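You operate a simulated robot arm through the tools that you are given. There is no shell and no other tool.

The job below is to be done with a simulated robot arm. You get a single attempt, and the scene is never put back.

TASK
Oil the trestle's pads, grip the strip, drop the loop lever, brake to DRAG and pay out once.
Fine: push the trestle oil button three times; all four before PAY OUT. The reel stays on; the other controls stay.

The check looks at the end state, three seconds after you hand in, the way a careful person would. Anything else that was tipped, shoved, dropped, spilled or broken makes it a failure.

THE ROBOT
A 7-joint arm with a fingered hand, fixed in place. Base frame: the origin is on the floor under the middle of its stand, x ahead of it, y to its left, z up. Readings come in m, degrees, newtons and seconds.
It reaches about 1.333 m from its shoulder. Its first joint turns from -69.0 to 172.0 degrees. Payload 5 kg.
The TCP is the grasp point between the finger pads, 0.032 m short of the fingertips. In the tool frame z runs along the fingers and y along their closing line. The gripper opens to 0.16 m; its body begins 0.089 m behind the TCP. The gripper is a hand of 3 fingers: y runs from the thumb to the fingers, the wrist lies at [0, 0, -0.252] in the tool frame, and closing takes about 1.5 s.
Orientation is told as [roll, pitch, yaw] about the base's x, y, z axes, in that order, counted from this pose: with the fingers straight down and closing along the base's y, the tool's x points along the base's -x, its y along +y and its z along -z.

THE INTERFACE
- The arm moves only by the tool nudge_tool. Its argument "commands" is text: rows parted by semicolons, each of 7 numbers parted by spaces: the shift along the base's x, y, z in m, then the turn, a rotation vector about the base's x, y, z in degrees, then the finger opening in m, from 0 to 0.16. In form: tx ty tz wx wy wz grip; .... A call has 1 to 20 rows; each row shifts and turns the commanded pose from where the row before left it. Rows are played at 5 a second. More than 0.05 m and 8.6 degrees between two rows, or a gripper value outside its range, and nothing of the call is played. Where a pose cannot be reached the arm comes as near as it can. A force on the tool above 40 N (or 10 N above the force at the start of the call, whichever is more), or a blocked arm, ends the call early, and 0.2 s more pass. Each finger travels about 0.108 m/s and halts on what it meets, pressing with about 23 N; the grip force reading is that of the motor and also rises with nothing between the fingers. The clock runs only during rows and for 0.2 s after the last one: add rows that do not move to give the fingers time. It gives the time, the measured TCP pose, the force on the tool (base axes), the opening and the grip force at its end, in the units of the frame above (readings bear some noise), with the torque about the TCP (base axes, N m) and any sound that the robot's microphone picked up, and new pictures: "pictures" is both (left out), scene, wrist or none.
- Cameras (640 x 400 px; columns grow to the right, rows downward): "scene" is fixed at [0.222, 0.6586, 1.6622]; the picture's right is [-0.84, -0.54, 0.00], its down [-0.13, 0.21, -0.97] and it looks along [0.52, -0.82, -0.25] (base axes); focal length 354 px, centre (320, 200). "wrist" rides on the gripper at [0.065, -0.004, -0.116] in the tool frame; the picture's right is [0.06, 1.00, 0.00], its down [-0.87, 0.05, -0.49] and it looks along [-0.49, 0.03, 0.87] (tool axes); focal length 261 px, centre (320, 200). There is no depth. A picture from a camera that has moved, and an enlarged one, comes with that camera's place and axes in the base frame and with its lens. The place of the scene camera against the robot may be out by one fixed shift of up to 0.012 m in any direction.
- move_column(by): slides the trunk up (or, below 0, down) by that many m; the arm rides with it, the base frame stays. It gives what a move gives, with no picture.
- set_grasp(shape): the hand has 3 fingers and takes this shape, open, in about a second: jaw (thumb against the fingers, like two jaws); tri (thumb and two fingers); tip (a fingertip pinch); poke (one finger out to press); point (the index stretched); flat (the hand flat); cup (the hand cupped); fist (a fist). The gripper value then closes the fingers along that shape, each until it touches; the sizes above hold for jaw. It gives what a move gives, with no picture.
- inspect(camera, box): a new picture of the part [left, top, right, bottom] of that camera's present view, enlarged. No time passes.
- sign_off(): hands the job in; it is judged then, once.

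Places have to be worked out from the pictures, the camera data and where the tool is seen. Open the gripper and draw the arm clear of the work before you hand the job in, unless the task says otherwise.

The tools are called after ">>>" as a command line: name --argument value ..., lists and objects as JSON in quotes. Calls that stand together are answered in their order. nudge_tool: Moves the arm, as the interface text tells. Its arguments: {"type":"object","properties":{"commands":{"type":"string"},"pictures":{"type":"string","enum":["both","scene","wrist","none"]}},"required":["commands"]} The other tools are called the same way: move_column (by) moves the trunk up or down; set_grasp (shape) gives the hand a shape; inspect (camera, box) takes an enlarged picture of a part of a camera's view; sign_off () hands the job in.

At the start:

```text
time: 0.0
tool_pos: [0.4663, -0.1118, 1.3898]
ee_rot: [0.0, 0.0, 0.0]
contact_force: [-0.2, 0.2, -0.7]
torque: [-0.02, -0.02, 0.02]
grip_width: 0.16
gripper_force: 0.0
shape: jaw
trunk travel left (down, up): [-0.875, 0.065]
```

scene: 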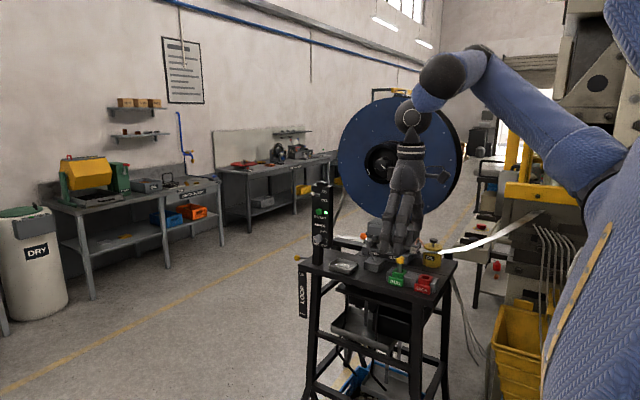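
wrist: 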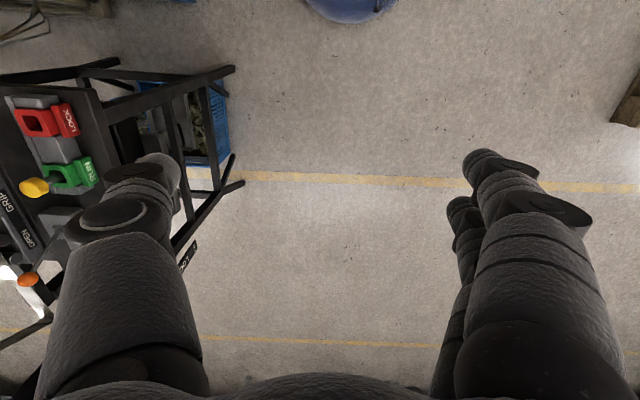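

I'll start by enlarging the pictures to see the trestle, the controls and the text on them.

>>> inspect --camera "scene" --box '[280, 160, 480, 300]'

>>> inspect --camera "scene" --box '[280, 260, 480, 400]'

>>> inspect --camera "wrist" --box '[0, 40, 260, 360]'

>>> inspect --camera "scene" --box '[150, 20, 220, 120]'

```text
2.86 times, centred on (380, 230) of scene
camera zoom: at [0.222, 0.6586, 1.6622], right [-0.84, -0.54, 0.0], down [-0.13, 0.21, -0.97], along [0.52, -0.82, -0.25], focal length 1011 px, centre (149, 114)
```

zoom: 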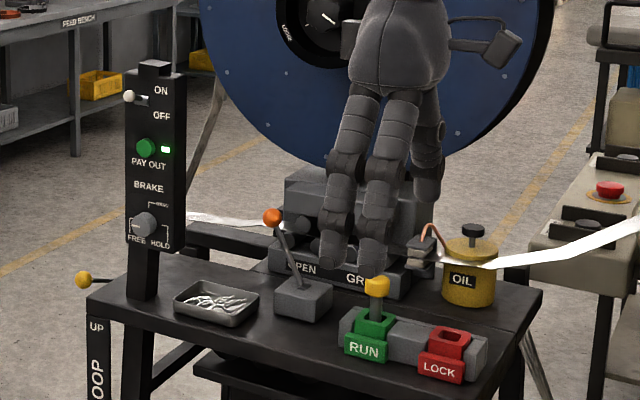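

```text
2.86 times, centred on (380, 330) of scene
camera zoom: at [0.222, 0.6586, 1.6622], right [-0.84, -0.54, 0.0], down [-0.13, 0.21, -0.97], along [0.52, -0.82, -0.25], focal length 1011 px, centre (149, -171)
```

zoom: 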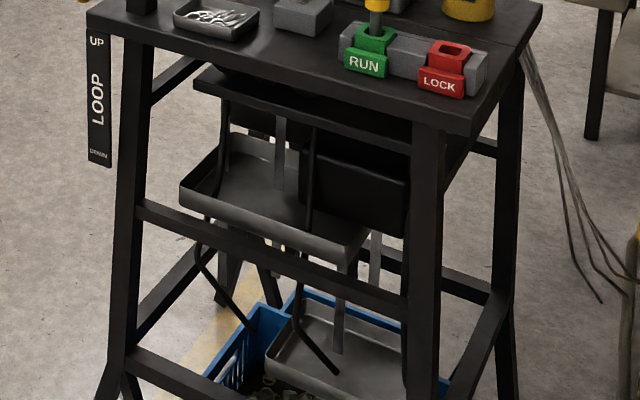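

```text
1.25 times, centred on (130, 200) of wrist
camera zoom: at [0.4022, -0.1168, 1.5061], right [-0.06, 1.0, 0.0], down [0.87, 0.05, 0.49], along [0.49, 0.03, -0.87], focal length 326 px, centre (558, 200)
```

zoom: 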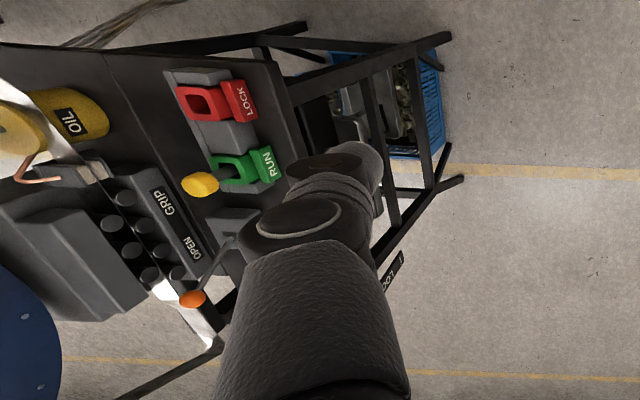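

```text
4.00 times, centred on (185, 70) of scene
camera zoom: at [0.222, 0.6586, 1.6622], right [-0.84, -0.54, 0.0], down [-0.13, 0.21, -0.97], along [0.52, -0.82, -0.25], focal length 1416 px, centre (860, 720)
```

zoom: 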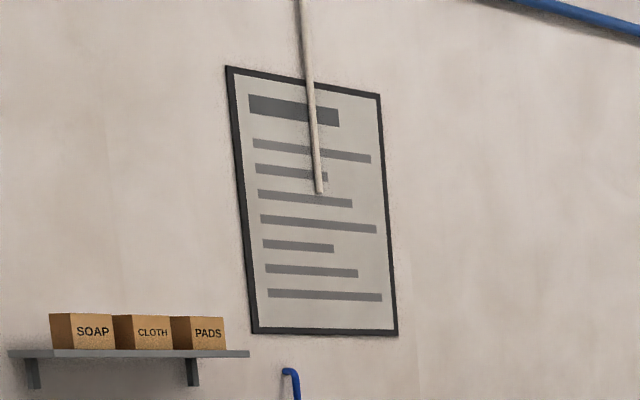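

The trestle table seems to be about x 0.53–1.2, y −0.68 to −1.13, with its top near z≈0.92. I'll move the arm over its near side at the same height and look with the wrist camera.

>>> nudge_tool --commands "0.02 -0.035 0 0 0 0 0.16; 0.02 -0.035 0 0 0 0 0.16; 0.02 -0.035 0 0 0 0 0.16; 0.02 -0.035 0 0 0 0 0.16; 0.02 -0.035 0 0 0 0 0.16; 0.02 -0.035 0 0 0 0 0.16; 0.02 -0.035 0 0 0 0 0.16; 0.02 -0.035 0 0 0 0 0.16; 0 0 0 0 0 0 0.16" --pictures "both"

```text
time: 2.0
tool_pos: [0.6267, -0.3913, 1.3875]
ee_rot: [0.0, 0.0, -0.1]
contact_force: [0.2, -0.1, 0.7]
torque: [0.01, 0.05, -0.01]
grip_width: 0.1596
gripper_force: 0.0
shape: jaw
trunk travel left (down, up): [-0.875, 0.065]
camera wrist: at [0.5612, -0.3955, 1.5047], right [-0.06, 1.0, 0.0], down [0.87, 0.05, 0.49], along [0.49, 0.03, -0.87], focal length 261 px, centre (320, 200)
```

scene: 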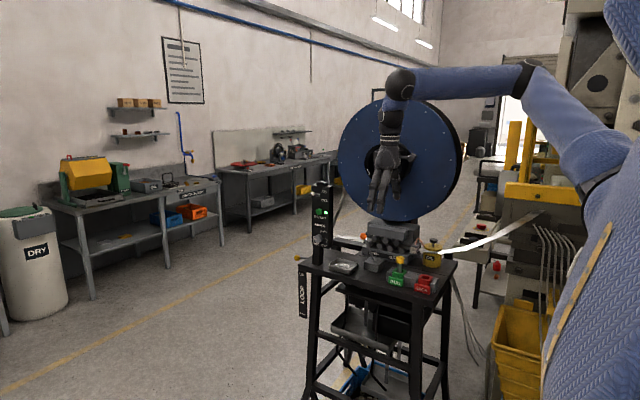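
wrist: 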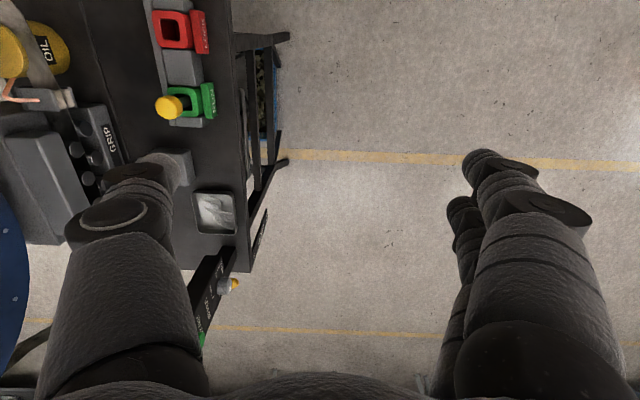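

The table's front edge faces +y, and the fingers hide part of it. I'll move further to −y and a bit higher so the camera sits over the front edge.

>>> nudge_tool --commands "0 -0.035 0.01 0 0 0 0.16; 0 -0.035 0.01 0 0 0 0.16; 0 -0.035 0.01 0 0 0 0.16; 0 -0.035 0.01 0 0 0 0.16; 0 -0.035 0.01 0 0 0 0.16; 0 -0.035 0.01 0 0 0 0.16; 0 -0.035 0.01 0 0 0 0.16; 0 -0.035 0.01 0 0 0 0.16; 0 0 0 0 0 0 0.16" --pictures "both"

```text
time: 4.0
tool_pos: [0.7038, -0.5918, 1.4071]
ee_rot: [0.2, -0.3, 0.1]
contact_force: [0.0, 0.3, 0.4]
torque: [0.0, 0.0, 0.0]
grip_width: 0.1597
gripper_force: 0.0
shape: jaw
out of reach, approached as far as the arm can: row 4, 5, 6, 7, 8
trunk travel left (down, up): [-0.875, 0.065]
camera wrist: at [0.6391, -0.5975, 1.523], right [-0.06, 1.0, 0.0], down [0.87, 0.05, 0.5], along [0.49, 0.03, -0.87], focal length 261 px, centre (320, 200)
```

scene: 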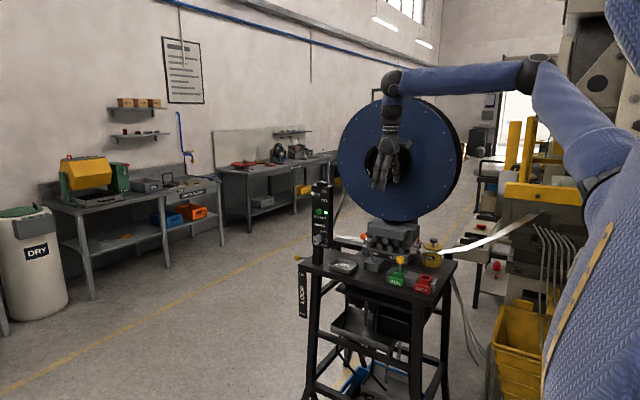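
wrist: 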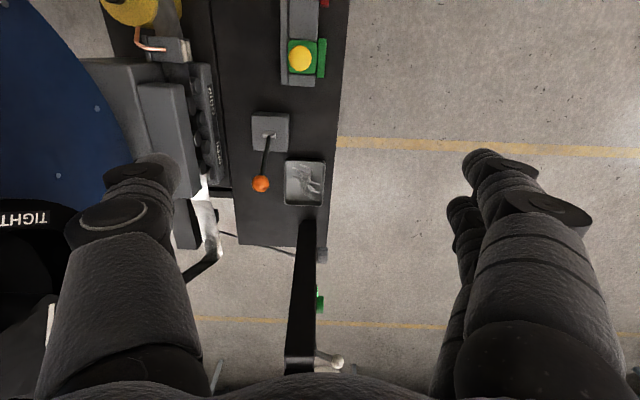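

From the three wrist views I place things at:
- RUN pin knob: about (0.649, −0.627, 1.079)
- table top: z≈0.985
- PAY OUT: about (1.01, −0.575, 1.225)
- BRAKE: about (1.01, −0.57, 1.105)
- loop ball: about (1.16, −0.61, 0.97)
- oil knob: about (0.58, −0.89, 1.08)

The arm ran out of reach this high, so I'll lower the trunk 0.15 m and see what that does.

>>> move_column --by -0.12

>>> inspect --camera "wrist" --box '[60, 0, 420, 400]'

```text
time: 5.5
tool_pos: [0.7045, -0.5916, 1.2867]
ee_rot: [0.2, -0.3, -0.1]
contact_force: [-0.3, -0.5, -0.1]
torque: [0.0, -0.02, 0.0]
grip_width: 0.1599
gripper_force: 0.0
shape: jaw
trunk travel left (down, up): [-0.755, 0.185]
```

```text
1.00 times, centred on (240, 200) of wrist (not enlarged: the box is as wide or as high as the picture)
camera zoom: at [0.6396, -0.5975, 1.4027], right [-0.06, 1.0, 0.0], down [0.87, 0.05, 0.5], along [0.49, 0.03, -0.87], focal length 261 px, centre (400, 200)
```

zoom: 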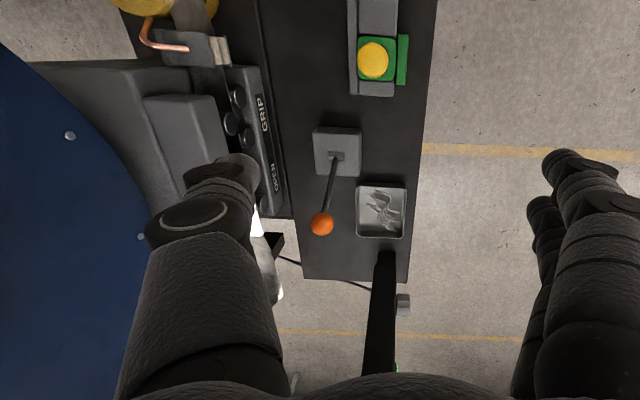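

The lever leans to +x (OPEN) and GRIP lies toward −x. Now I'll set the "poke" shape and look at the hand before testing reach toward the oil pot.

>>> set_grasp --shape "poke"

>>> nudge_tool --commands "0 0 0 0 0 0 0.16; 0 0 0 0 0 0 0.16" --pictures "both"

>>> inspect --camera "scene" --box '[340, 60, 460, 240]'

```text
time: 6.4
tool_pos: [0.7056, -0.5923, 1.2859]
ee_rot: [0.1, -0.2, -0.1]
contact_force: [0.2, 0.5, -0.4]
torque: [0.02, 0.03, 0.0]
grip_width: 0.0003
gripper_force: 0.1
shape: poke
trunk travel left (down, up): [-0.755, 0.185]
```

```text
time: 7.0
tool_pos: [0.7044, -0.5928, 1.2854]
ee_rot: [0.2, -0.3, 0.0]
contact_force: [0.3, 0.7, -0.1]
torque: [-0.01, 0.02, 0.02]
grip_width: 0.0
gripper_force: 0.0
shape: poke
trunk travel left (down, up): [-0.755, 0.185]
camera wrist: at [0.6398, -0.5977, 1.4024], right [-0.06, 1.0, 0.0], down [0.87, 0.05, 0.5], along [0.49, 0.03, -0.87], focal length 261 px, centre (320, 200)
```

scene: 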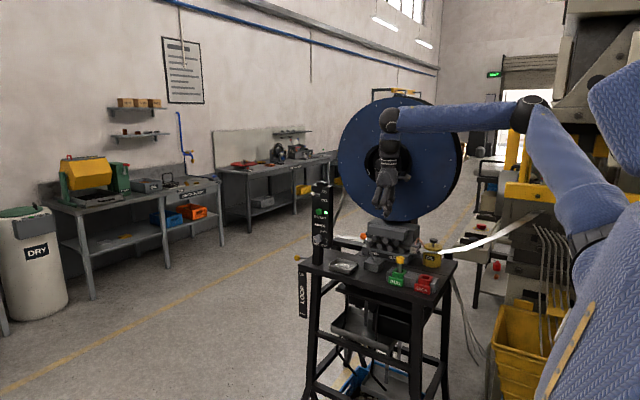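
wrist: 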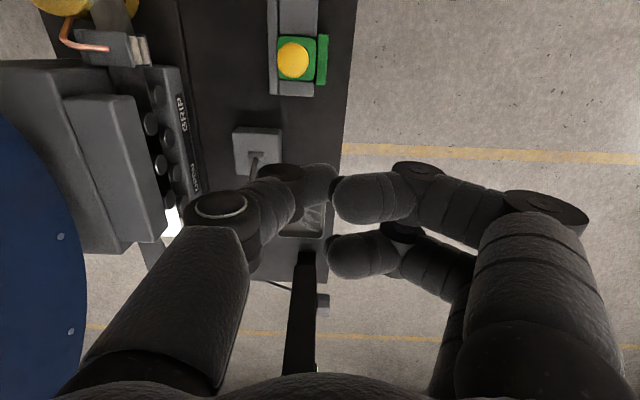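

```text
2.22 times, centred on (400, 150) of scene
camera zoom: at [0.222, 0.6586, 1.6622], right [-0.84, -0.54, 0.0], down [-0.13, 0.21, -0.97], along [0.52, -0.82, -0.25], focal length 786 px, centre (142, 311)
```

zoom: 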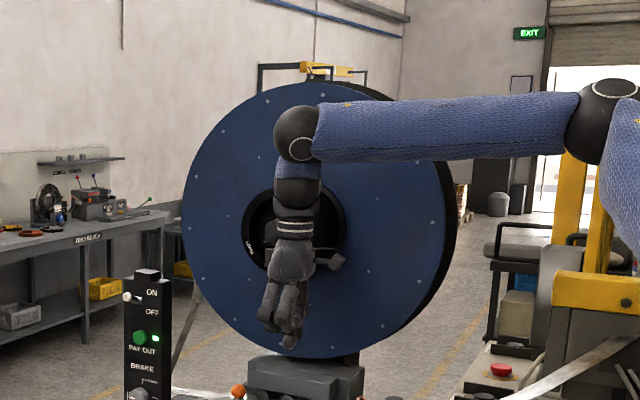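

In "poke" the thumb meets the fingers near the tool axis. I'll try "point" and compare how the finger sits in the wrist view.

>>> set_grasp --shape "point"

>>> nudge_tool --commands "0 0 0 0 0 0 0.16; 0 0 0 0 0 0 0.16; 0 0 0 0 0 0 0.16; 0 0 0 0 0 0 0.16" --pictures "both"

>>> inspect --camera "scene" --box '[360, 140, 420, 230]'

```text
time: 7.9
tool_pos: [0.7047, -0.5916, 1.286]
ee_rot: [0.1, -0.3, 0.0]
contact_force: [0.1, -0.6, -0.1]
torque: [0.05, -0.03, -0.03]
grip_width: 0.0
gripper_force: 0.1
shape: point
trunk travel left (down, up): [-0.755, 0.185]
```

```text
time: 8.9
tool_pos: [0.7057, -0.5922, 1.286]
ee_rot: [0.1, -0.3, 0.0]
contact_force: [0.3, 0.3, 0.4]
torque: [-0.01, 0.01, -0.02]
grip_width: 0.0
gripper_force: 0.1
shape: point
trunk travel left (down, up): [-0.755, 0.185]
camera wrist: at [0.6398, -0.5977, 1.4024], right [-0.06, 1.0, 0.0], down [0.87, 0.05, 0.5], along [0.49, 0.03, -0.87], focal length 261 px, centre (320, 200)
```

scene: 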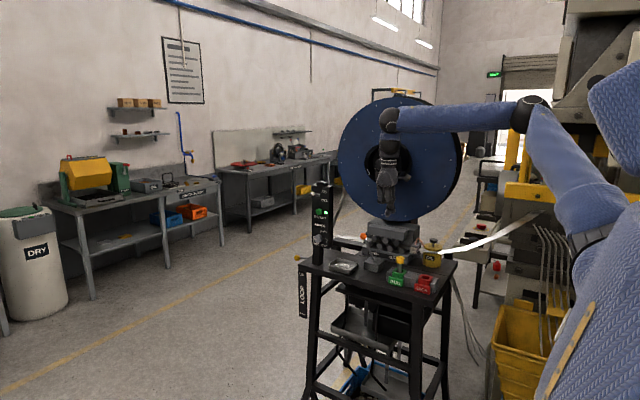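
wrist: 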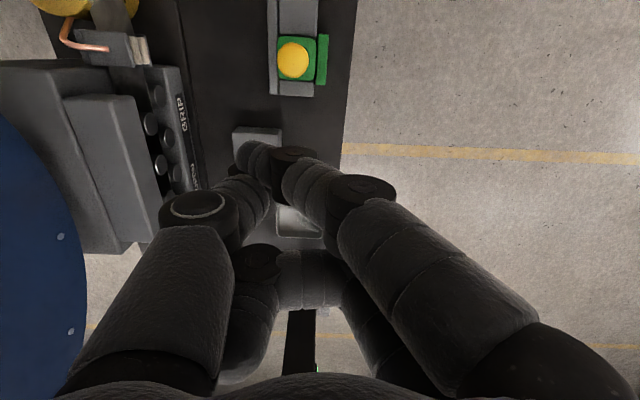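

```text
4.44 times, centred on (390, 185) of scene
camera zoom: at [0.222, 0.6586, 1.6622], right [-0.84, -0.54, 0.0], down [-0.13, 0.21, -0.97], along [0.52, -0.82, -0.25], focal length 1573 px, centre (9, 267)
```

zoom: 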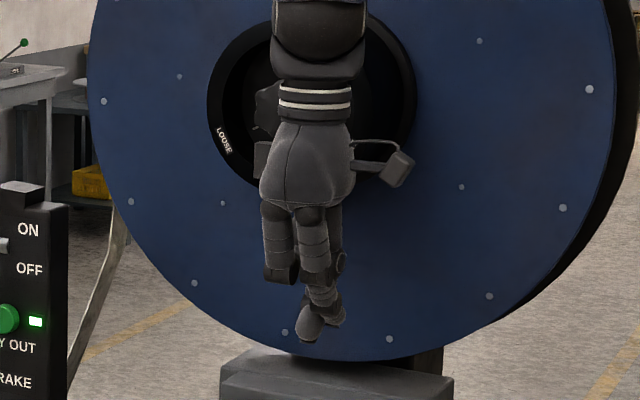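

I need to see which finger is which in "point", so I'll enlarge the wrist view there.

>>> inspect --camera "wrist" --box '[160, 100, 420, 300]'

>>> inspect --camera "scene" --box '[370, 170, 410, 225]'

```text
2.00 times, centred on (290, 200) of wrist
camera zoom: at [0.6398, -0.5977, 1.4024], right [-0.06, 1.0, 0.0], down [0.87, 0.05, 0.5], along [0.49, 0.03, -0.87], focal length 521 px, centre (380, 200)
```

zoom: 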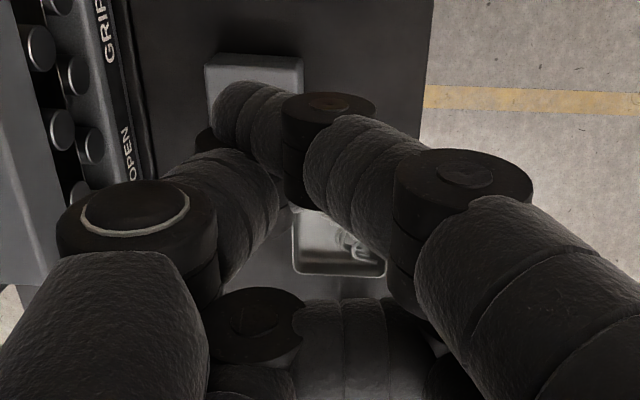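

```text
7.27 times, centred on (390, 198) of scene
camera zoom: at [0.222, 0.6586, 1.6622], right [-0.84, -0.54, 0.0], down [-0.13, 0.21, -0.97], along [0.52, -0.82, -0.25], focal length 2574 px, centre (-189, 218)
```

zoom: 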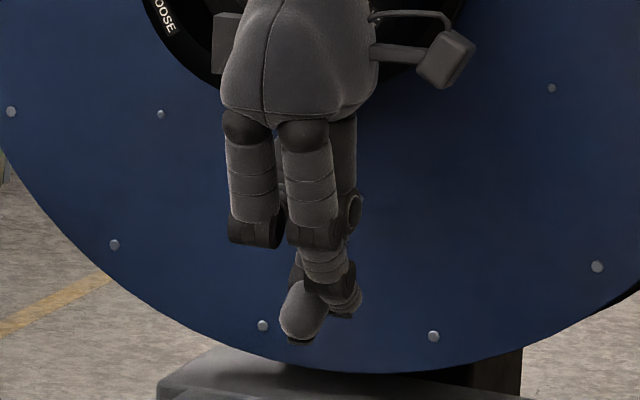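

The index in "point" folds across the thumb, so it isn't a clean poker. I'll go back to "poke" and look closely at it open and closed.

>>> set_grasp --shape "poke"

>>> inspect --camera "wrist" --box '[160, 100, 480, 300]'

>>> inspect --camera "scene" --box '[370, 170, 410, 225]'

>>> nudge_tool --commands "0 0 0 0 0 0 0; 0 0 0 0 0 0 0; 0 0 0 0 0 0 0; 0 0 0 0 0 0 0; 0 0 0 0 0 0 0; 0 0 0 0 0 0 0" --pictures "wrist"

>>> inspect --camera "scene" --box '[370, 170, 410, 225]'

```text
time: 9.8
tool_pos: [0.7047, -0.5914, 1.2855]
ee_rot: [0.1, -0.2, 0.0]
contact_force: [-0.3, 0.0, -0.7]
torque: [0.0, 0.02, 0.05]
grip_width: 0.0
gripper_force: 0.0
shape: poke
trunk travel left (down, up): [-0.755, 0.185]
```

```text
2.00 times, centred on (320, 200) of wrist
camera zoom: at [0.6398, -0.5978, 1.4024], right [-0.06, 1.0, 0.0], down [0.87, 0.05, 0.5], along [0.49, 0.03, -0.87], focal length 521 px, centre (320, 200)
```

zoom: 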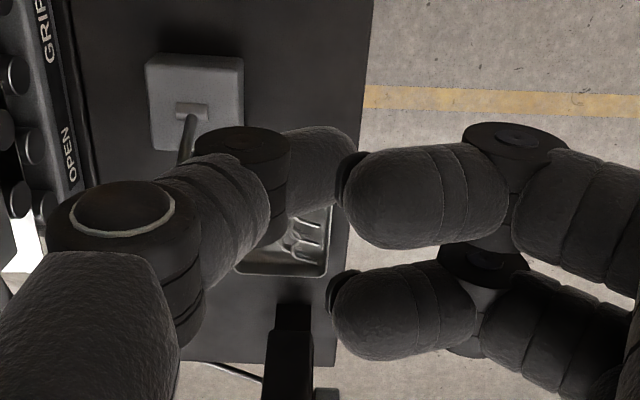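

```text
7.27 times, centred on (390, 198) of scene
camera zoom: at [0.222, 0.6586, 1.6622], right [-0.84, -0.54, 0.0], down [-0.13, 0.21, -0.97], along [0.52, -0.82, -0.25], focal length 2574 px, centre (-189, 218)
```

zoom: 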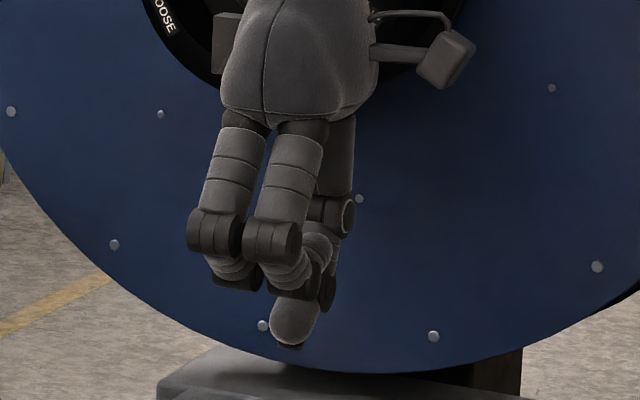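

```text
time: 11.2
tool_pos: [0.7059, -0.5921, 1.2853]
ee_rot: [0.1, -0.3, 0.0]
contact_force: [-0.4, -0.6, -0.7]
torque: [-0.01, -0.01, 0.0]
grip_width: 0.0
gripper_force: 23.0
shape: jaw
trunk travel left (down, up): [-0.755, 0.185]
camera wrist: at [0.6398, -0.5977, 1.4024], right [-0.06, 1.0, 0.0], down [0.87, 0.05, 0.5], along [0.49, 0.03, -0.87], focal length 261 px, centre (320, 200)
```

wrist: 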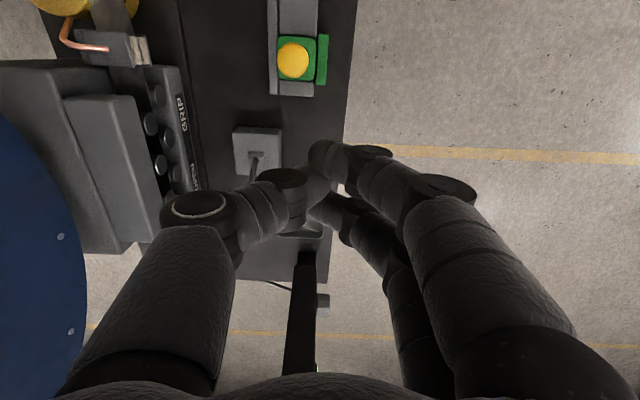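

```text
7.27 times, centred on (390, 198) of scene
camera zoom: at [0.222, 0.6586, 1.6622], right [-0.84, -0.54, 0.0], down [-0.13, 0.21, -0.97], along [0.52, -0.82, -0.25], focal length 2574 px, centre (-189, 218)
```

zoom: 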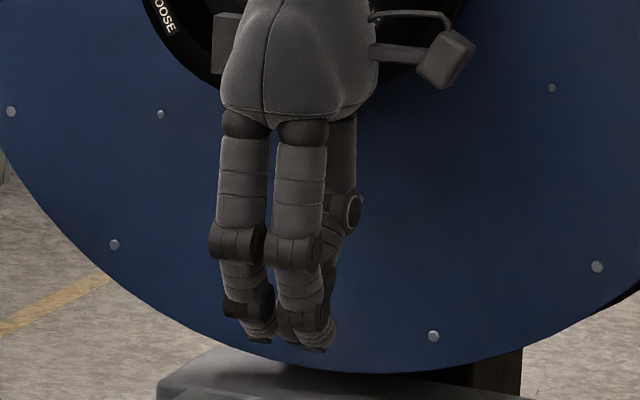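

"Poke" puts the thumb straight along the tool axis with the fingers curled back, and commanding 0 turns it into a closed jaw. The reel face is at y≈−0.87, just above the oil pot. I'll set poke again and test how far I can travel toward −y, still well above the table items.

>>> set_grasp --shape "poke"

>>> nudge_tool --commands "-0.03 0 0 0 0 0 0.16; -0.03 0 0 0 0 0 0.16; -0.02 -0.02 0 0 0 0 0.16; -0.02 -0.03 0 0 0 0 0.16; 0 -0.03 0 0 0 0 0.16; 0 0 0 0 0 0 0.16" --pictures "both"

```text
time: 12.1
tool_pos: [0.7043, -0.5927, 1.2863]
ee_rot: [0.1, -0.3, 0.1]
contact_force: [-0.2, -0.4, 1.1]
torque: [-0.02, 0.0, -0.01]
grip_width: 0.0004
gripper_force: 0.1
shape: poke
trunk travel left (down, up): [-0.755, 0.185]
```

```text
time: 13.5
tool_pos: [0.6763, -0.614, 1.2366]
ee_rot: [0.1, -0.3, 0.0]
contact_force: [0.0, -0.5, -0.4]
torque: [-0.02, -0.03, 0.0]
grip_width: 0.0
gripper_force: 0.0
shape: poke
out of reach, approached as far as the arm can: row 1, 2, 3, 4, 5
trunk travel left (down, up): [-0.755, 0.185]
camera wrist: at [0.6108, -0.62, 1.3526], right [-0.06, 1.0, 0.0], down [0.87, 0.05, 0.5], along [0.5, 0.03, -0.87], focal length 261 px, centre (320, 200)
```

scene: 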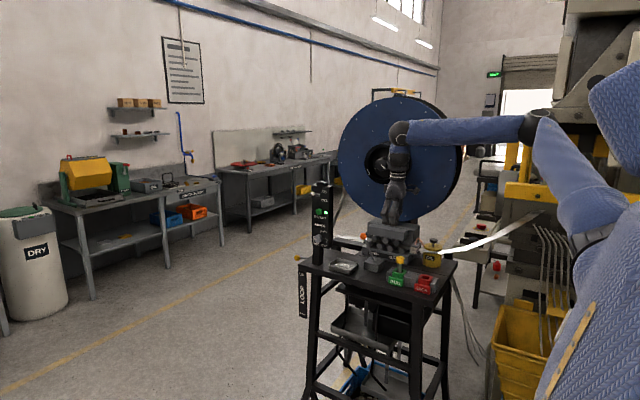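
wrist: 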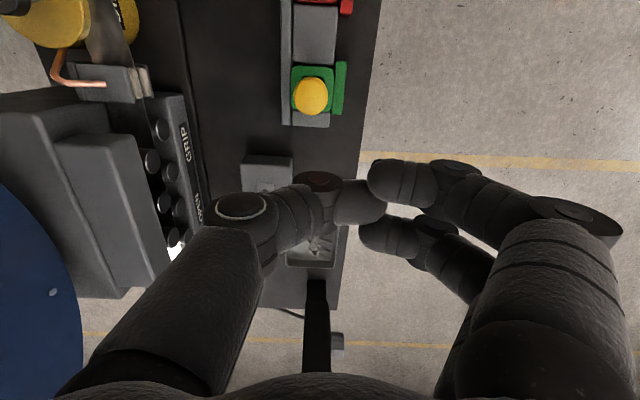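

The arm still reports out of reach with the tool straight down here. I'll tilt the tool about 40° so it points outward along the arm (toward +x/−y and down), which brings the wrist closer in.

>>> nudge_tool --commands "0 0 0 -6.7 -4.4 0 0.16; 0 0 0 -6.7 -4.4 0 0.16; 0 0 0 -6.7 -4.4 0 0.16; 0 0 0 -6.7 -4.4 0 0.16; 0 0 0 -6.7 -4.4 0 0.16; 0 0 0 0 0 0 0.16" --pictures "both"

```text
time: 14.9
tool_pos: [0.6946, -0.6121, 1.227]
ee_rot: [-34.9, -21.1, 7.0]
contact_force: [-0.5, -0.1, 0.7]
torque: [-0.01, -0.02, 0.02]
grip_width: 0.0003
gripper_force: 0.0
shape: poke
out of reach, approached as far as the arm can: row 4, 5
trunk travel left (down, up): [-0.755, 0.185]
camera wrist: at [0.5918, -0.563, 1.2958], right [0.05, 0.83, -0.56], down [0.63, 0.4, 0.66], along [0.77, -0.38, -0.51], focal length 261 px, centre (320, 200)
```

scene: 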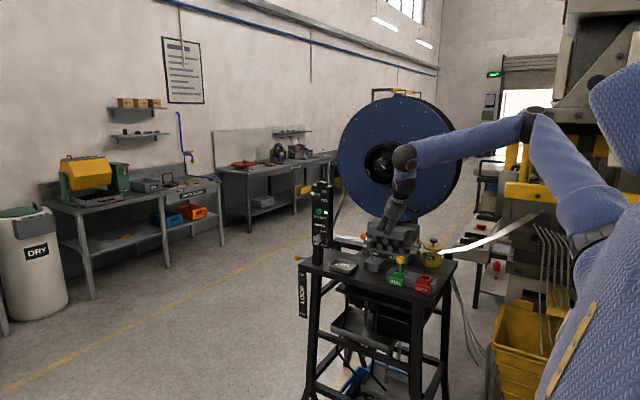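
wrist: 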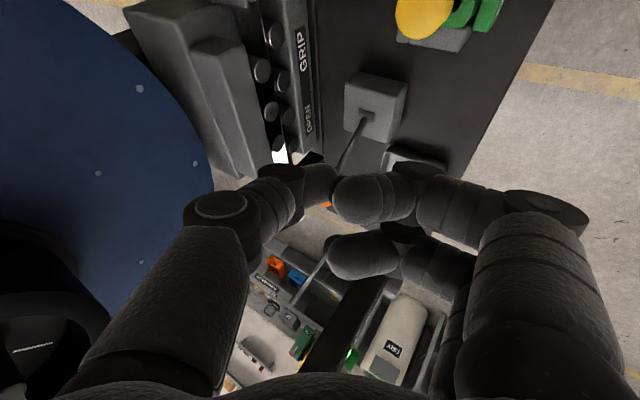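

Still out of reach, so a joint limit is probably in play. I'll study the arm's posture in the scene view to see where the shoulder and elbow are.

>>> inspect --camera "scene" --box '[380, 40, 640, 300]'

>>> inspect --camera "scene" --box '[500, 60, 640, 400]'

```text
1.54 times, centred on (510, 170) of scene
camera zoom: at [0.222, 0.6586, 1.6622], right [-0.84, -0.54, 0.0], down [-0.13, 0.21, -0.97], along [0.52, -0.82, -0.25], focal length 544 px, centre (28, 246)
```

zoom: 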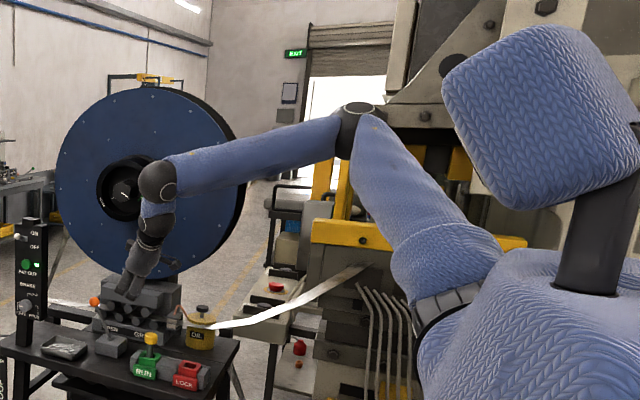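

```text
1.18 times, centred on (570, 230) of scene
camera zoom: at [0.222, 0.6586, 1.6622], right [-0.84, -0.54, 0.0], down [-0.13, 0.21, -0.97], along [0.52, -0.82, -0.25], focal length 416 px, centre (26, 165)
```

zoom: 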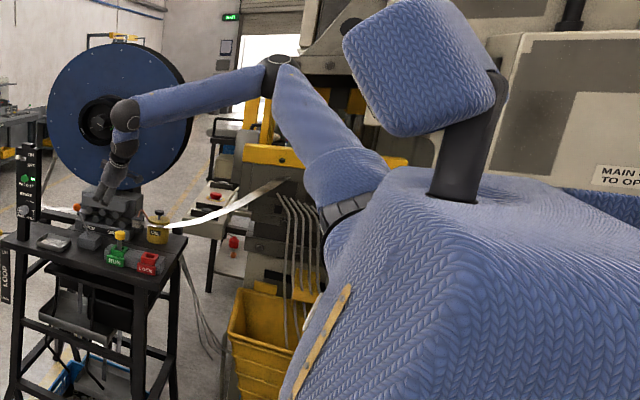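

The robot is a humanoid with a right-shoulder arm, so hand yaw may be limiting. I'll yaw the hand clockwise so its heading follows the arm direction, and check whether the limit clears.

>>> nudge_tool --commands "0 0 0.01 0 0 -8 0.16; 0 0 0.01 0 0 -8 0.16; 0 0 0.01 0 0 -8 0.16; 0 0 0 0 0 -8 0.16; 0 0 0 0 0 -8 0.16; 0 0 0 0 0 0 0.16" --pictures "both"

```text
time: 16.3
tool_pos: [0.8345, -0.5977, 1.1496]
ee_rot: [-32.3, -21.6, -32.9]
contact_force: [0.1, 0.1, 0.2]
torque: [0.05, -0.04, 0.01]
grip_width: 0.0
gripper_force: 0.0
shape: poke
out of reach, approached as far as the arm can: row 1, 2, 3, 4, 5
trunk travel left (down, up): [-0.755, 0.185]
camera wrist: at [0.7846, -0.4976, 1.2198], right [0.57, 0.64, -0.52], down [0.73, -0.1, 0.68], along [0.38, -0.77, -0.52], focal length 261 px, centre (320, 200)
```

scene: 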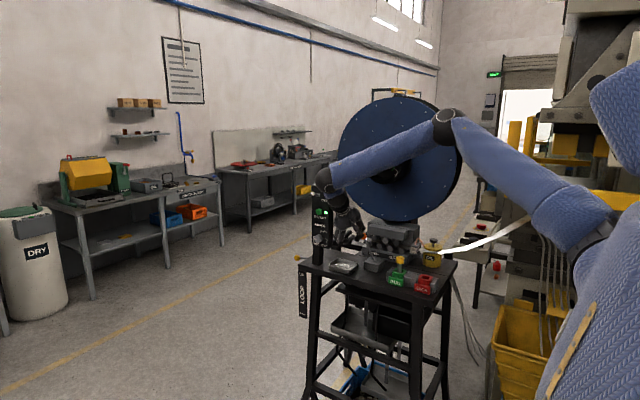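
wrist: 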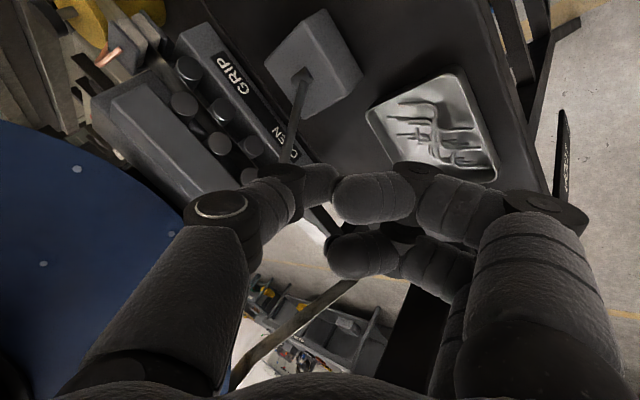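

Yawing that way made it worse: the tool was pulled to (0.83, −0.60, 1.15), with no contact. I'll lift first, then yaw the opposite way.

>>> nudge_tool --commands "0 0.01 0.03 0 0 0 0.16; -0.01 0.01 0.03 0 0 4 0.16; -0.02 0.01 0.02 0 0 8 0.16; -0.02 0 0 0 0 8 0.16; -0.02 0 0 0 0 8 0.16; -0.02 0 0 0 0 8 0.16; 0 0 0 0 0 0 0.16" --pictures "both"

```text
time: 17.9
tool_pos: [0.756, -0.5688, 1.213]
ee_rot: [-32.3, -21.3, 3.2]
contact_force: [0.9, -0.6, -0.3]
torque: [-0.04, 0.05, -0.05]
grip_width: 0.0
gripper_force: 0.1
shape: poke
out of reach, approached as far as the arm can: row 1, 2
trunk travel left (down, up): [-0.755, 0.185]
camera wrist: at [0.6556, -0.5175, 1.2838], right [0.09, 0.85, -0.52], down [0.65, 0.35, 0.68], along [0.76, -0.4, -0.52], focal length 261 px, centre (320, 200)
```

scene: 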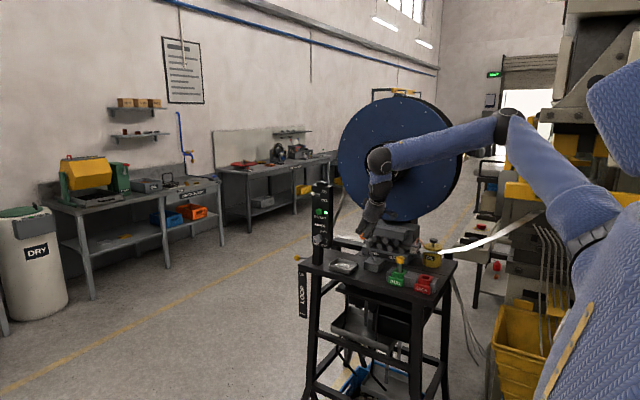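
wrist: 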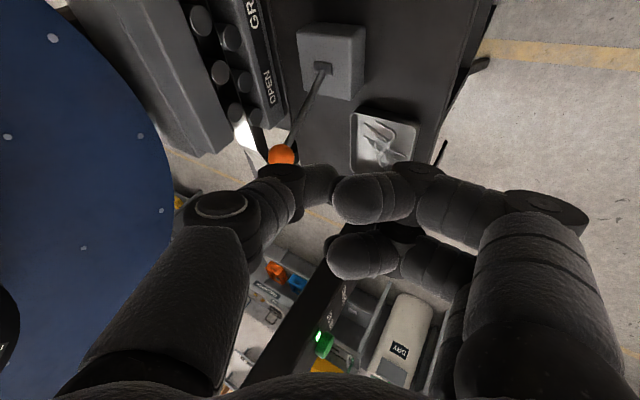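

Positive yaw helps, since rows 3 onward were reachable. I'll keep turning that way about the tool's own axis, then test −x/−y.

>>> nudge_tool --commands "0 0 0.01 -2.6 4 6.4 0.16; 0 0 0.01 -2.6 4 6.4 0.16; 0 0 0.01 -2.6 4 6.4 0.16; 0 0 0.01 -2.6 4 6.4 0.16; -0.02 -0.01 0 0 0 0 0.16; -0.02 -0.01 0 0 0 0 0.16; -0.02 -0.01 0 0 0 0 0.16; 0 0 0 0 0 0 0.16" --pictures "both"

```text
time: 19.7
tool_pos: [0.6951, -0.5998, 1.2545]
ee_rot: [-37.6, -3.3, 30.3]
contact_force: [-0.4, 0.2, 0.0]
torque: [0.01, 0.0, 0.01]
grip_width: 0.0
gripper_force: 0.1
shape: poke
trunk travel left (down, up): [-0.755, 0.185]
camera wrist: at [0.6011, -0.5782, 1.3454], right [-0.42, 0.67, -0.61], down [0.56, 0.72, 0.41], along [0.71, -0.17, -0.68], focal length 261 px, centre (320, 200)
```

scene: 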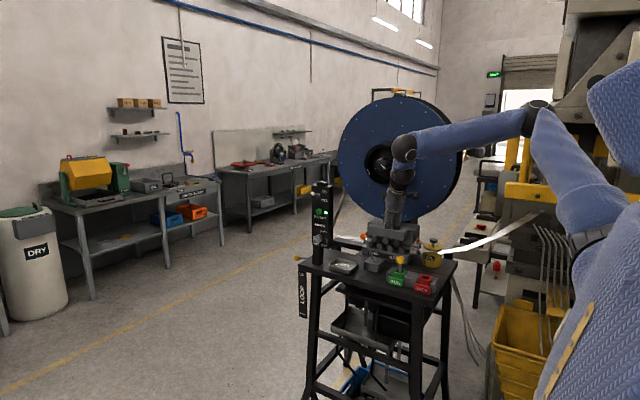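
wrist: 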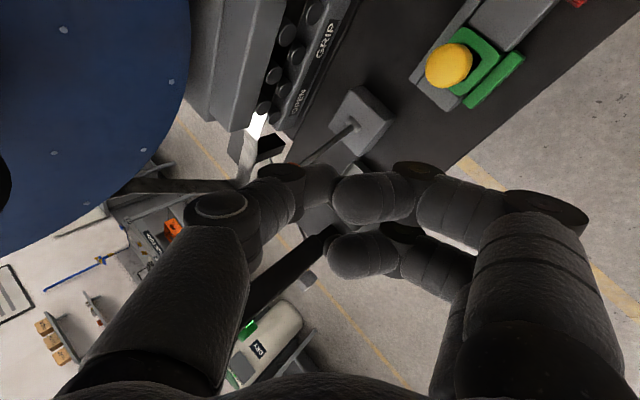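

No reach complaints now. I'll turn a little further about the tool axis while moving to (0.56, −0.70, 1.25), in view of the oil pot.

>>> nudge_tool --commands "-0.03 -0.01 0 -2.7 4 6.3 0.16; -0.03 -0.02 0 -2.7 4 6.3 0.16; -0.03 -0.02 0 0 0 0 0.16; -0.03 -0.02 0 0 0 0 0.16; -0.02 -0.03 0 0 0 0 0.16; 0 0 0 0 0 0 0.16" --pictures "both"

```text
time: 21.1
tool_pos: [0.6826, -0.6746, 1.2019]
ee_rot: [-37.1, 6.2, 43.0]
contact_force: [-0.1, -0.6, 1.3]
torque: [-0.02, -0.03, 0.0]
grip_width: 0.0
gripper_force: 0.0
shape: poke
out of reach, approached as far as the arm can: row 1, 2, 3, 4, 5
trunk travel left (down, up): [-0.755, 0.185]
camera wrist: at [0.5979, -0.6645, 1.3053], right [-0.64, 0.49, -0.59], down [0.43, 0.86, 0.26], along [0.64, -0.09, -0.76], focal length 261 px, centre (320, 200)
```

scene: 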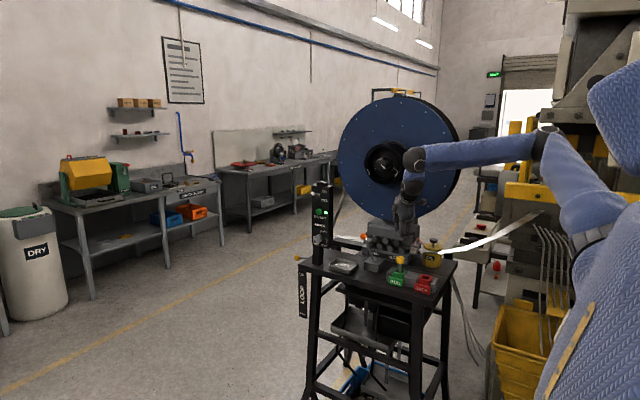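
wrist: 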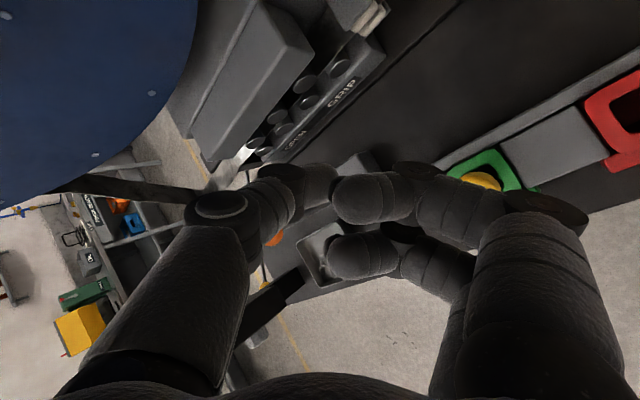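

Lower positions relative to the trunk seem to be favoured, so raising the trunk should help. I'll raise it 0.18 m and then bring the tool down toward the pot.

>>> move_column --by 0.18

>>> nudge_tool --commands "0 0.01 -0.03 0 0 0 0.16; 0 0 -0.03 0 0 0 0.16; 0 0 -0.03 0 0 0 0.16; -0.02 -0.01 -0.02 0 0 0 0.16; -0.02 -0.01 0 0 0 0 0.16; -0.02 -0.01 0 0 0 0 0.16; 0 0 0 0 0 0 0.16" --pictures "both"

```text
time: 23.1
tool_pos: [0.682, -0.6755, 1.382]
ee_rot: [-37.2, 6.2, 43.0]
contact_force: [-0.2, -0.3, -0.2]
torque: [-0.03, -0.02, -0.03]
grip_width: 0.0
gripper_force: 0.0
shape: poke
trunk travel left (down, up): [-0.935, 0.005]
```

```text
time: 24.7
tool_pos: [0.6229, -0.6957, 1.2719]
ee_rot: [-37.1, 6.2, 43.0]
contact_force: [0.9, 0.2, -0.2]
torque: [0.01, 0.02, -0.05]
grip_width: 0.0
gripper_force: 0.0
shape: poke
trunk travel left (down, up): [-0.935, 0.005]
camera wrist: at [0.5381, -0.686, 1.3752], right [-0.64, 0.5, -0.59], down [0.43, 0.86, 0.26], along [0.64, -0.09, -0.76], focal length 261 px, centre (320, 200)
```

scene: 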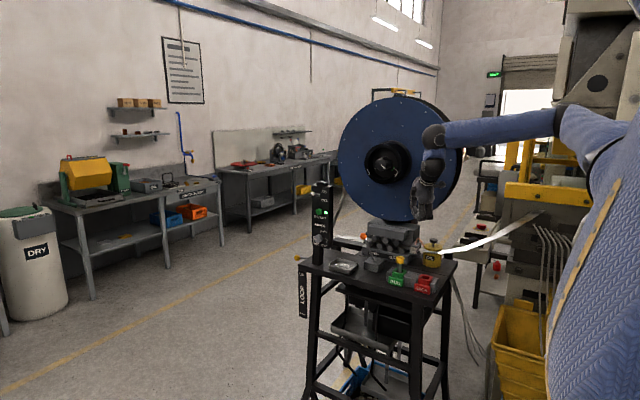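
wrist: 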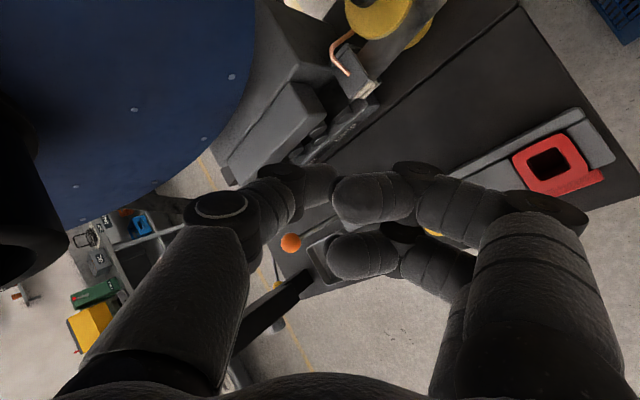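

Raising the trunk solved it, and everything was reachable this time. I'll carry on toward the oil pot at this height.

>>> nudge_tool --commands "-0.02 -0.02 0 0 0 0 0.16; -0.02 -0.02 0 0 0 0 0.16; -0.02 -0.02 0 0 0 0 0.16; -0.02 -0.01 -0.01 0 0 0 0.16; 0 0 0 0 0 0 0.16" --pictures "both"

```text
time: 25.9
tool_pos: [0.6157, -0.7002, 1.266]
ee_rot: [-37.1, 6.3, 42.9]
contact_force: [0.0, -0.1, -0.5]
torque: [0.01, -0.02, -0.03]
grip_width: 0.0
gripper_force: 0.1
shape: poke
out of reach, approached as far as the arm can: row 1, 2, 3, 4
trunk travel left (down, up): [-0.935, 0.005]
camera wrist: at [0.5304, -0.6899, 1.3687], right [-0.64, 0.5, -0.59], down [0.43, 0.86, 0.26], along [0.64, -0.09, -0.76], focal length 261 px, centre (320, 200)
```

scene: 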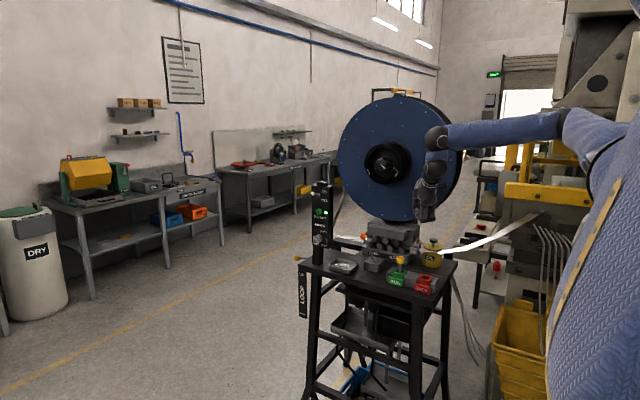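
wrist: 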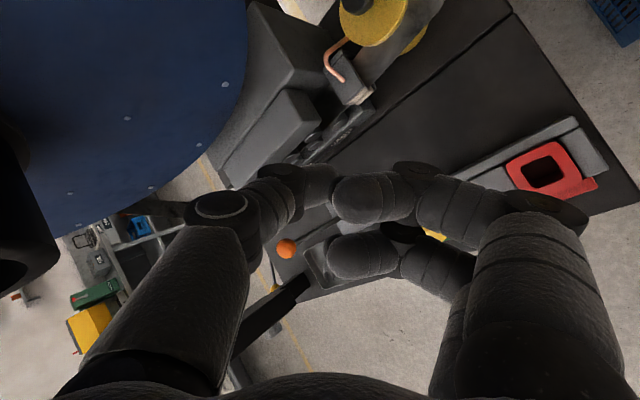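

I'm at the boundary again. I'll turn further about the tool axis while descending slightly, since both moves have relieved it before.

>>> nudge_tool --commands "0 0 -0.01 -2.7 4 6.3 0.16; 0 0 -0.01 -2.7 4 6.3 0.16; 0 0 -0.01 0 0 0 0.16; -0.01 -0.01 -0.01 0 0 0 0.16; -0.01 -0.01 -0.01 0 0 0 0.16; -0.01 -0.02 0 0 0 0 0.16; 0 0 0 0 0 0 0.16" --pictures "both"

```text
time: 27.5
tool_pos: [0.5866, -0.7406, 1.219]
ee_rot: [-34.6, 15.6, 56.1]
contact_force: [0.1, 0.1, -0.5]
torque: [0.03, 0.0, -0.01]
grip_width: 0.0
gripper_force: 0.2
shape: poke
trunk travel left (down, up): [-0.935, 0.005]
camera wrist: at [0.5144, -0.7376, 1.3304], right [-0.8, 0.28, -0.53], down [0.25, 0.96, 0.13], along [0.54, -0.03, -0.84], focal length 261 px, centre (320, 200)
```

scene: 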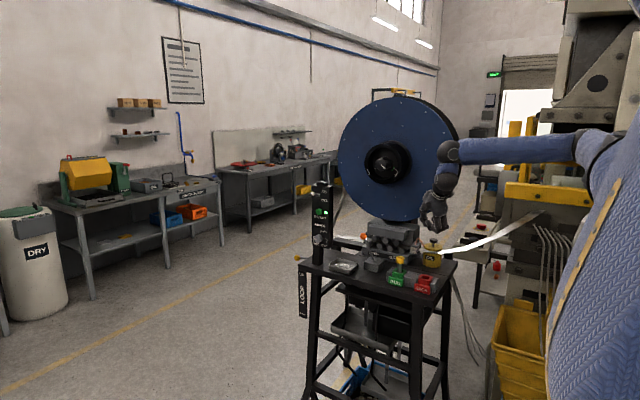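
wrist: 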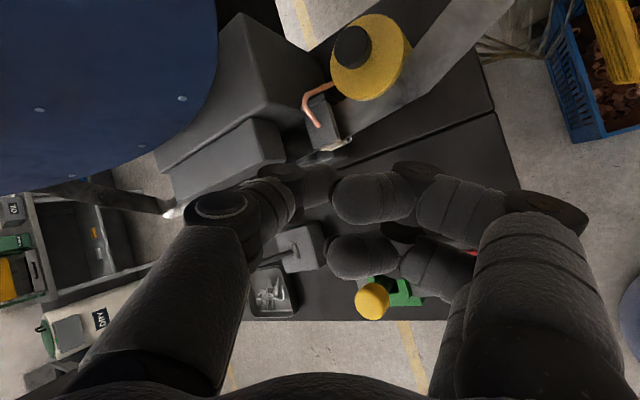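

The oil knob is now in view, and triangulating puts it near (0.585, −0.880, 1.083). I'll zoom in to check the strip and pot so the curled fingers don't touch them.

>>> inspect --camera "wrist" --box '[260, 0, 520, 165]'

>>> inspect --camera "scene" --box '[400, 160, 500, 290]'

```text
2.42 times, centred on (390, 82) of wrist
camera zoom: at [0.5144, -0.7376, 1.3304], right [-0.8, 0.28, -0.53], down [0.25, 0.96, 0.13], along [0.54, -0.03, -0.84], focal length 632 px, centre (150, 485)
```

zoom: 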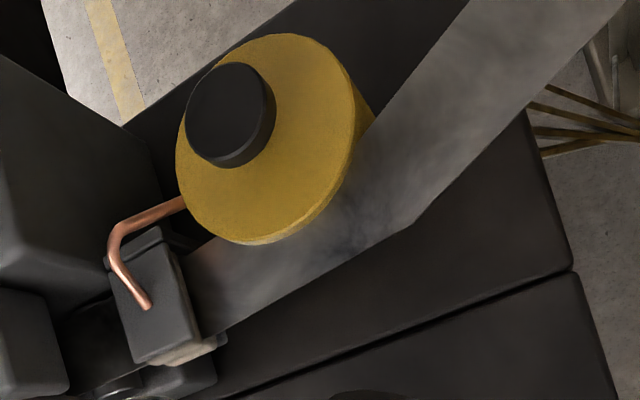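

```text
3.08 times, centred on (450, 225) of scene
camera zoom: at [0.222, 0.6586, 1.6622], right [-0.84, -0.54, 0.0], down [-0.13, 0.21, -0.97], along [0.52, -0.82, -0.25], focal length 1089 px, centre (-80, 123)
```

zoom: 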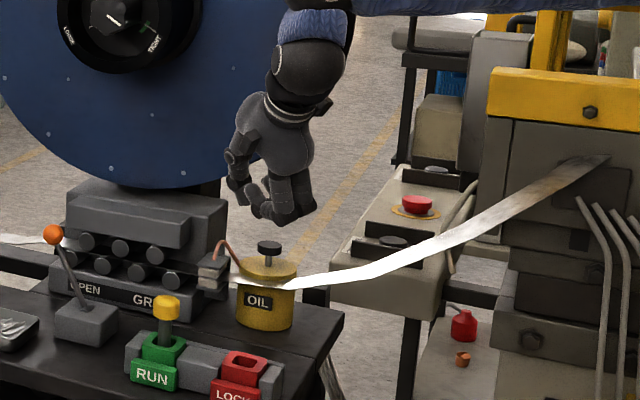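

The knob is a black disc on a stem at about (0.584, −0.871, 1.10). The strip runs just in front of it at z≈1.06, so a compact closed hand is safer than the curled fingers. I'll close to a jaw here in free space and move partway to hover.

>>> nudge_tool --commands "0 0 0 0 0 0 0; 0 0 0 0 0 0 0; 0 0 0 0 0 0 0; 0 0 0 0 0 0 0; 0 0 0 0 0 0 0; 0 0 0 0 0 0 0; 0 -0.02 -0.005 0 0 0 0; 0 -0.02 -0.005 0 0 0 0; 0 -0.02 -0.005 0 0 0 0; 0 -0.02 -0.005 0 0 0 0; 0 0 0 0 0 0 0" --pictures "both"

>>> inspect --camera "scene" --box '[400, 160, 500, 290]'

```text
time: 29.9
tool_pos: [0.5859, -0.8216, 1.1965]
ee_rot: [-34.6, 15.4, 56.1]
contact_force: [0.2, 0.4, -0.2]
torque: [-0.02, -0.02, -0.03]
grip_width: 0.0
gripper_force: 22.7
shape: jaw
trunk travel left (down, up): [-0.935, 0.005]
camera wrist: at [0.514, -0.8183, 1.3101], right [-0.8, 0.28, -0.53], down [0.25, 0.96, 0.13], along [0.54, -0.03, -0.84], focal length 261 px, centre (320, 200)
```

scene: 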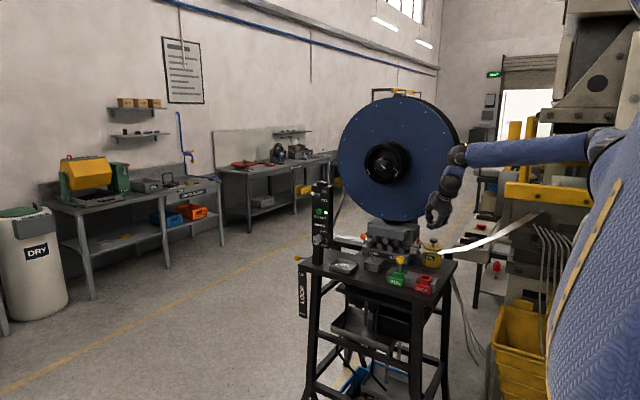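
wrist: 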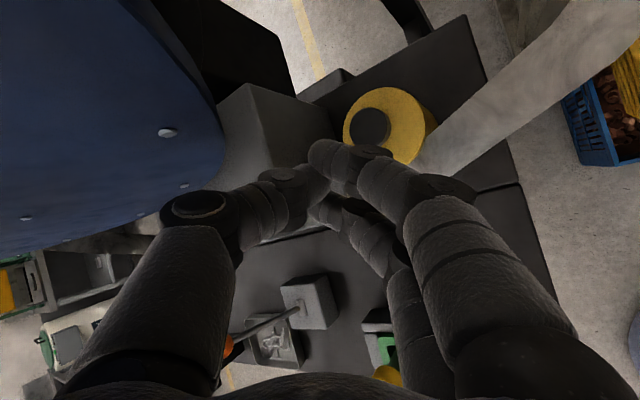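

```text
3.08 times, centred on (450, 225) of scene
camera zoom: at [0.222, 0.6586, 1.6622], right [-0.84, -0.54, 0.0], down [-0.13, 0.21, -0.97], along [0.52, -0.82, -0.25], focal length 1089 px, centre (-80, 123)
```

zoom: 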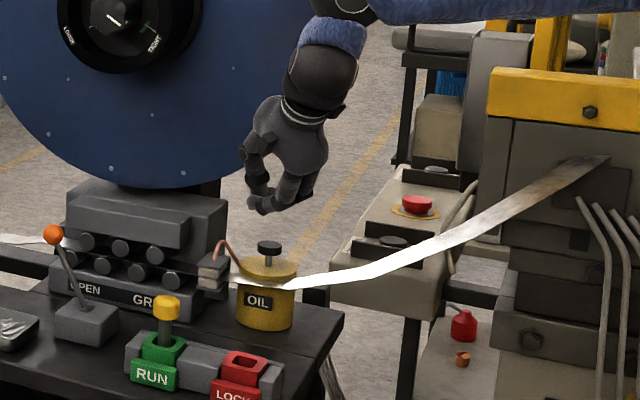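

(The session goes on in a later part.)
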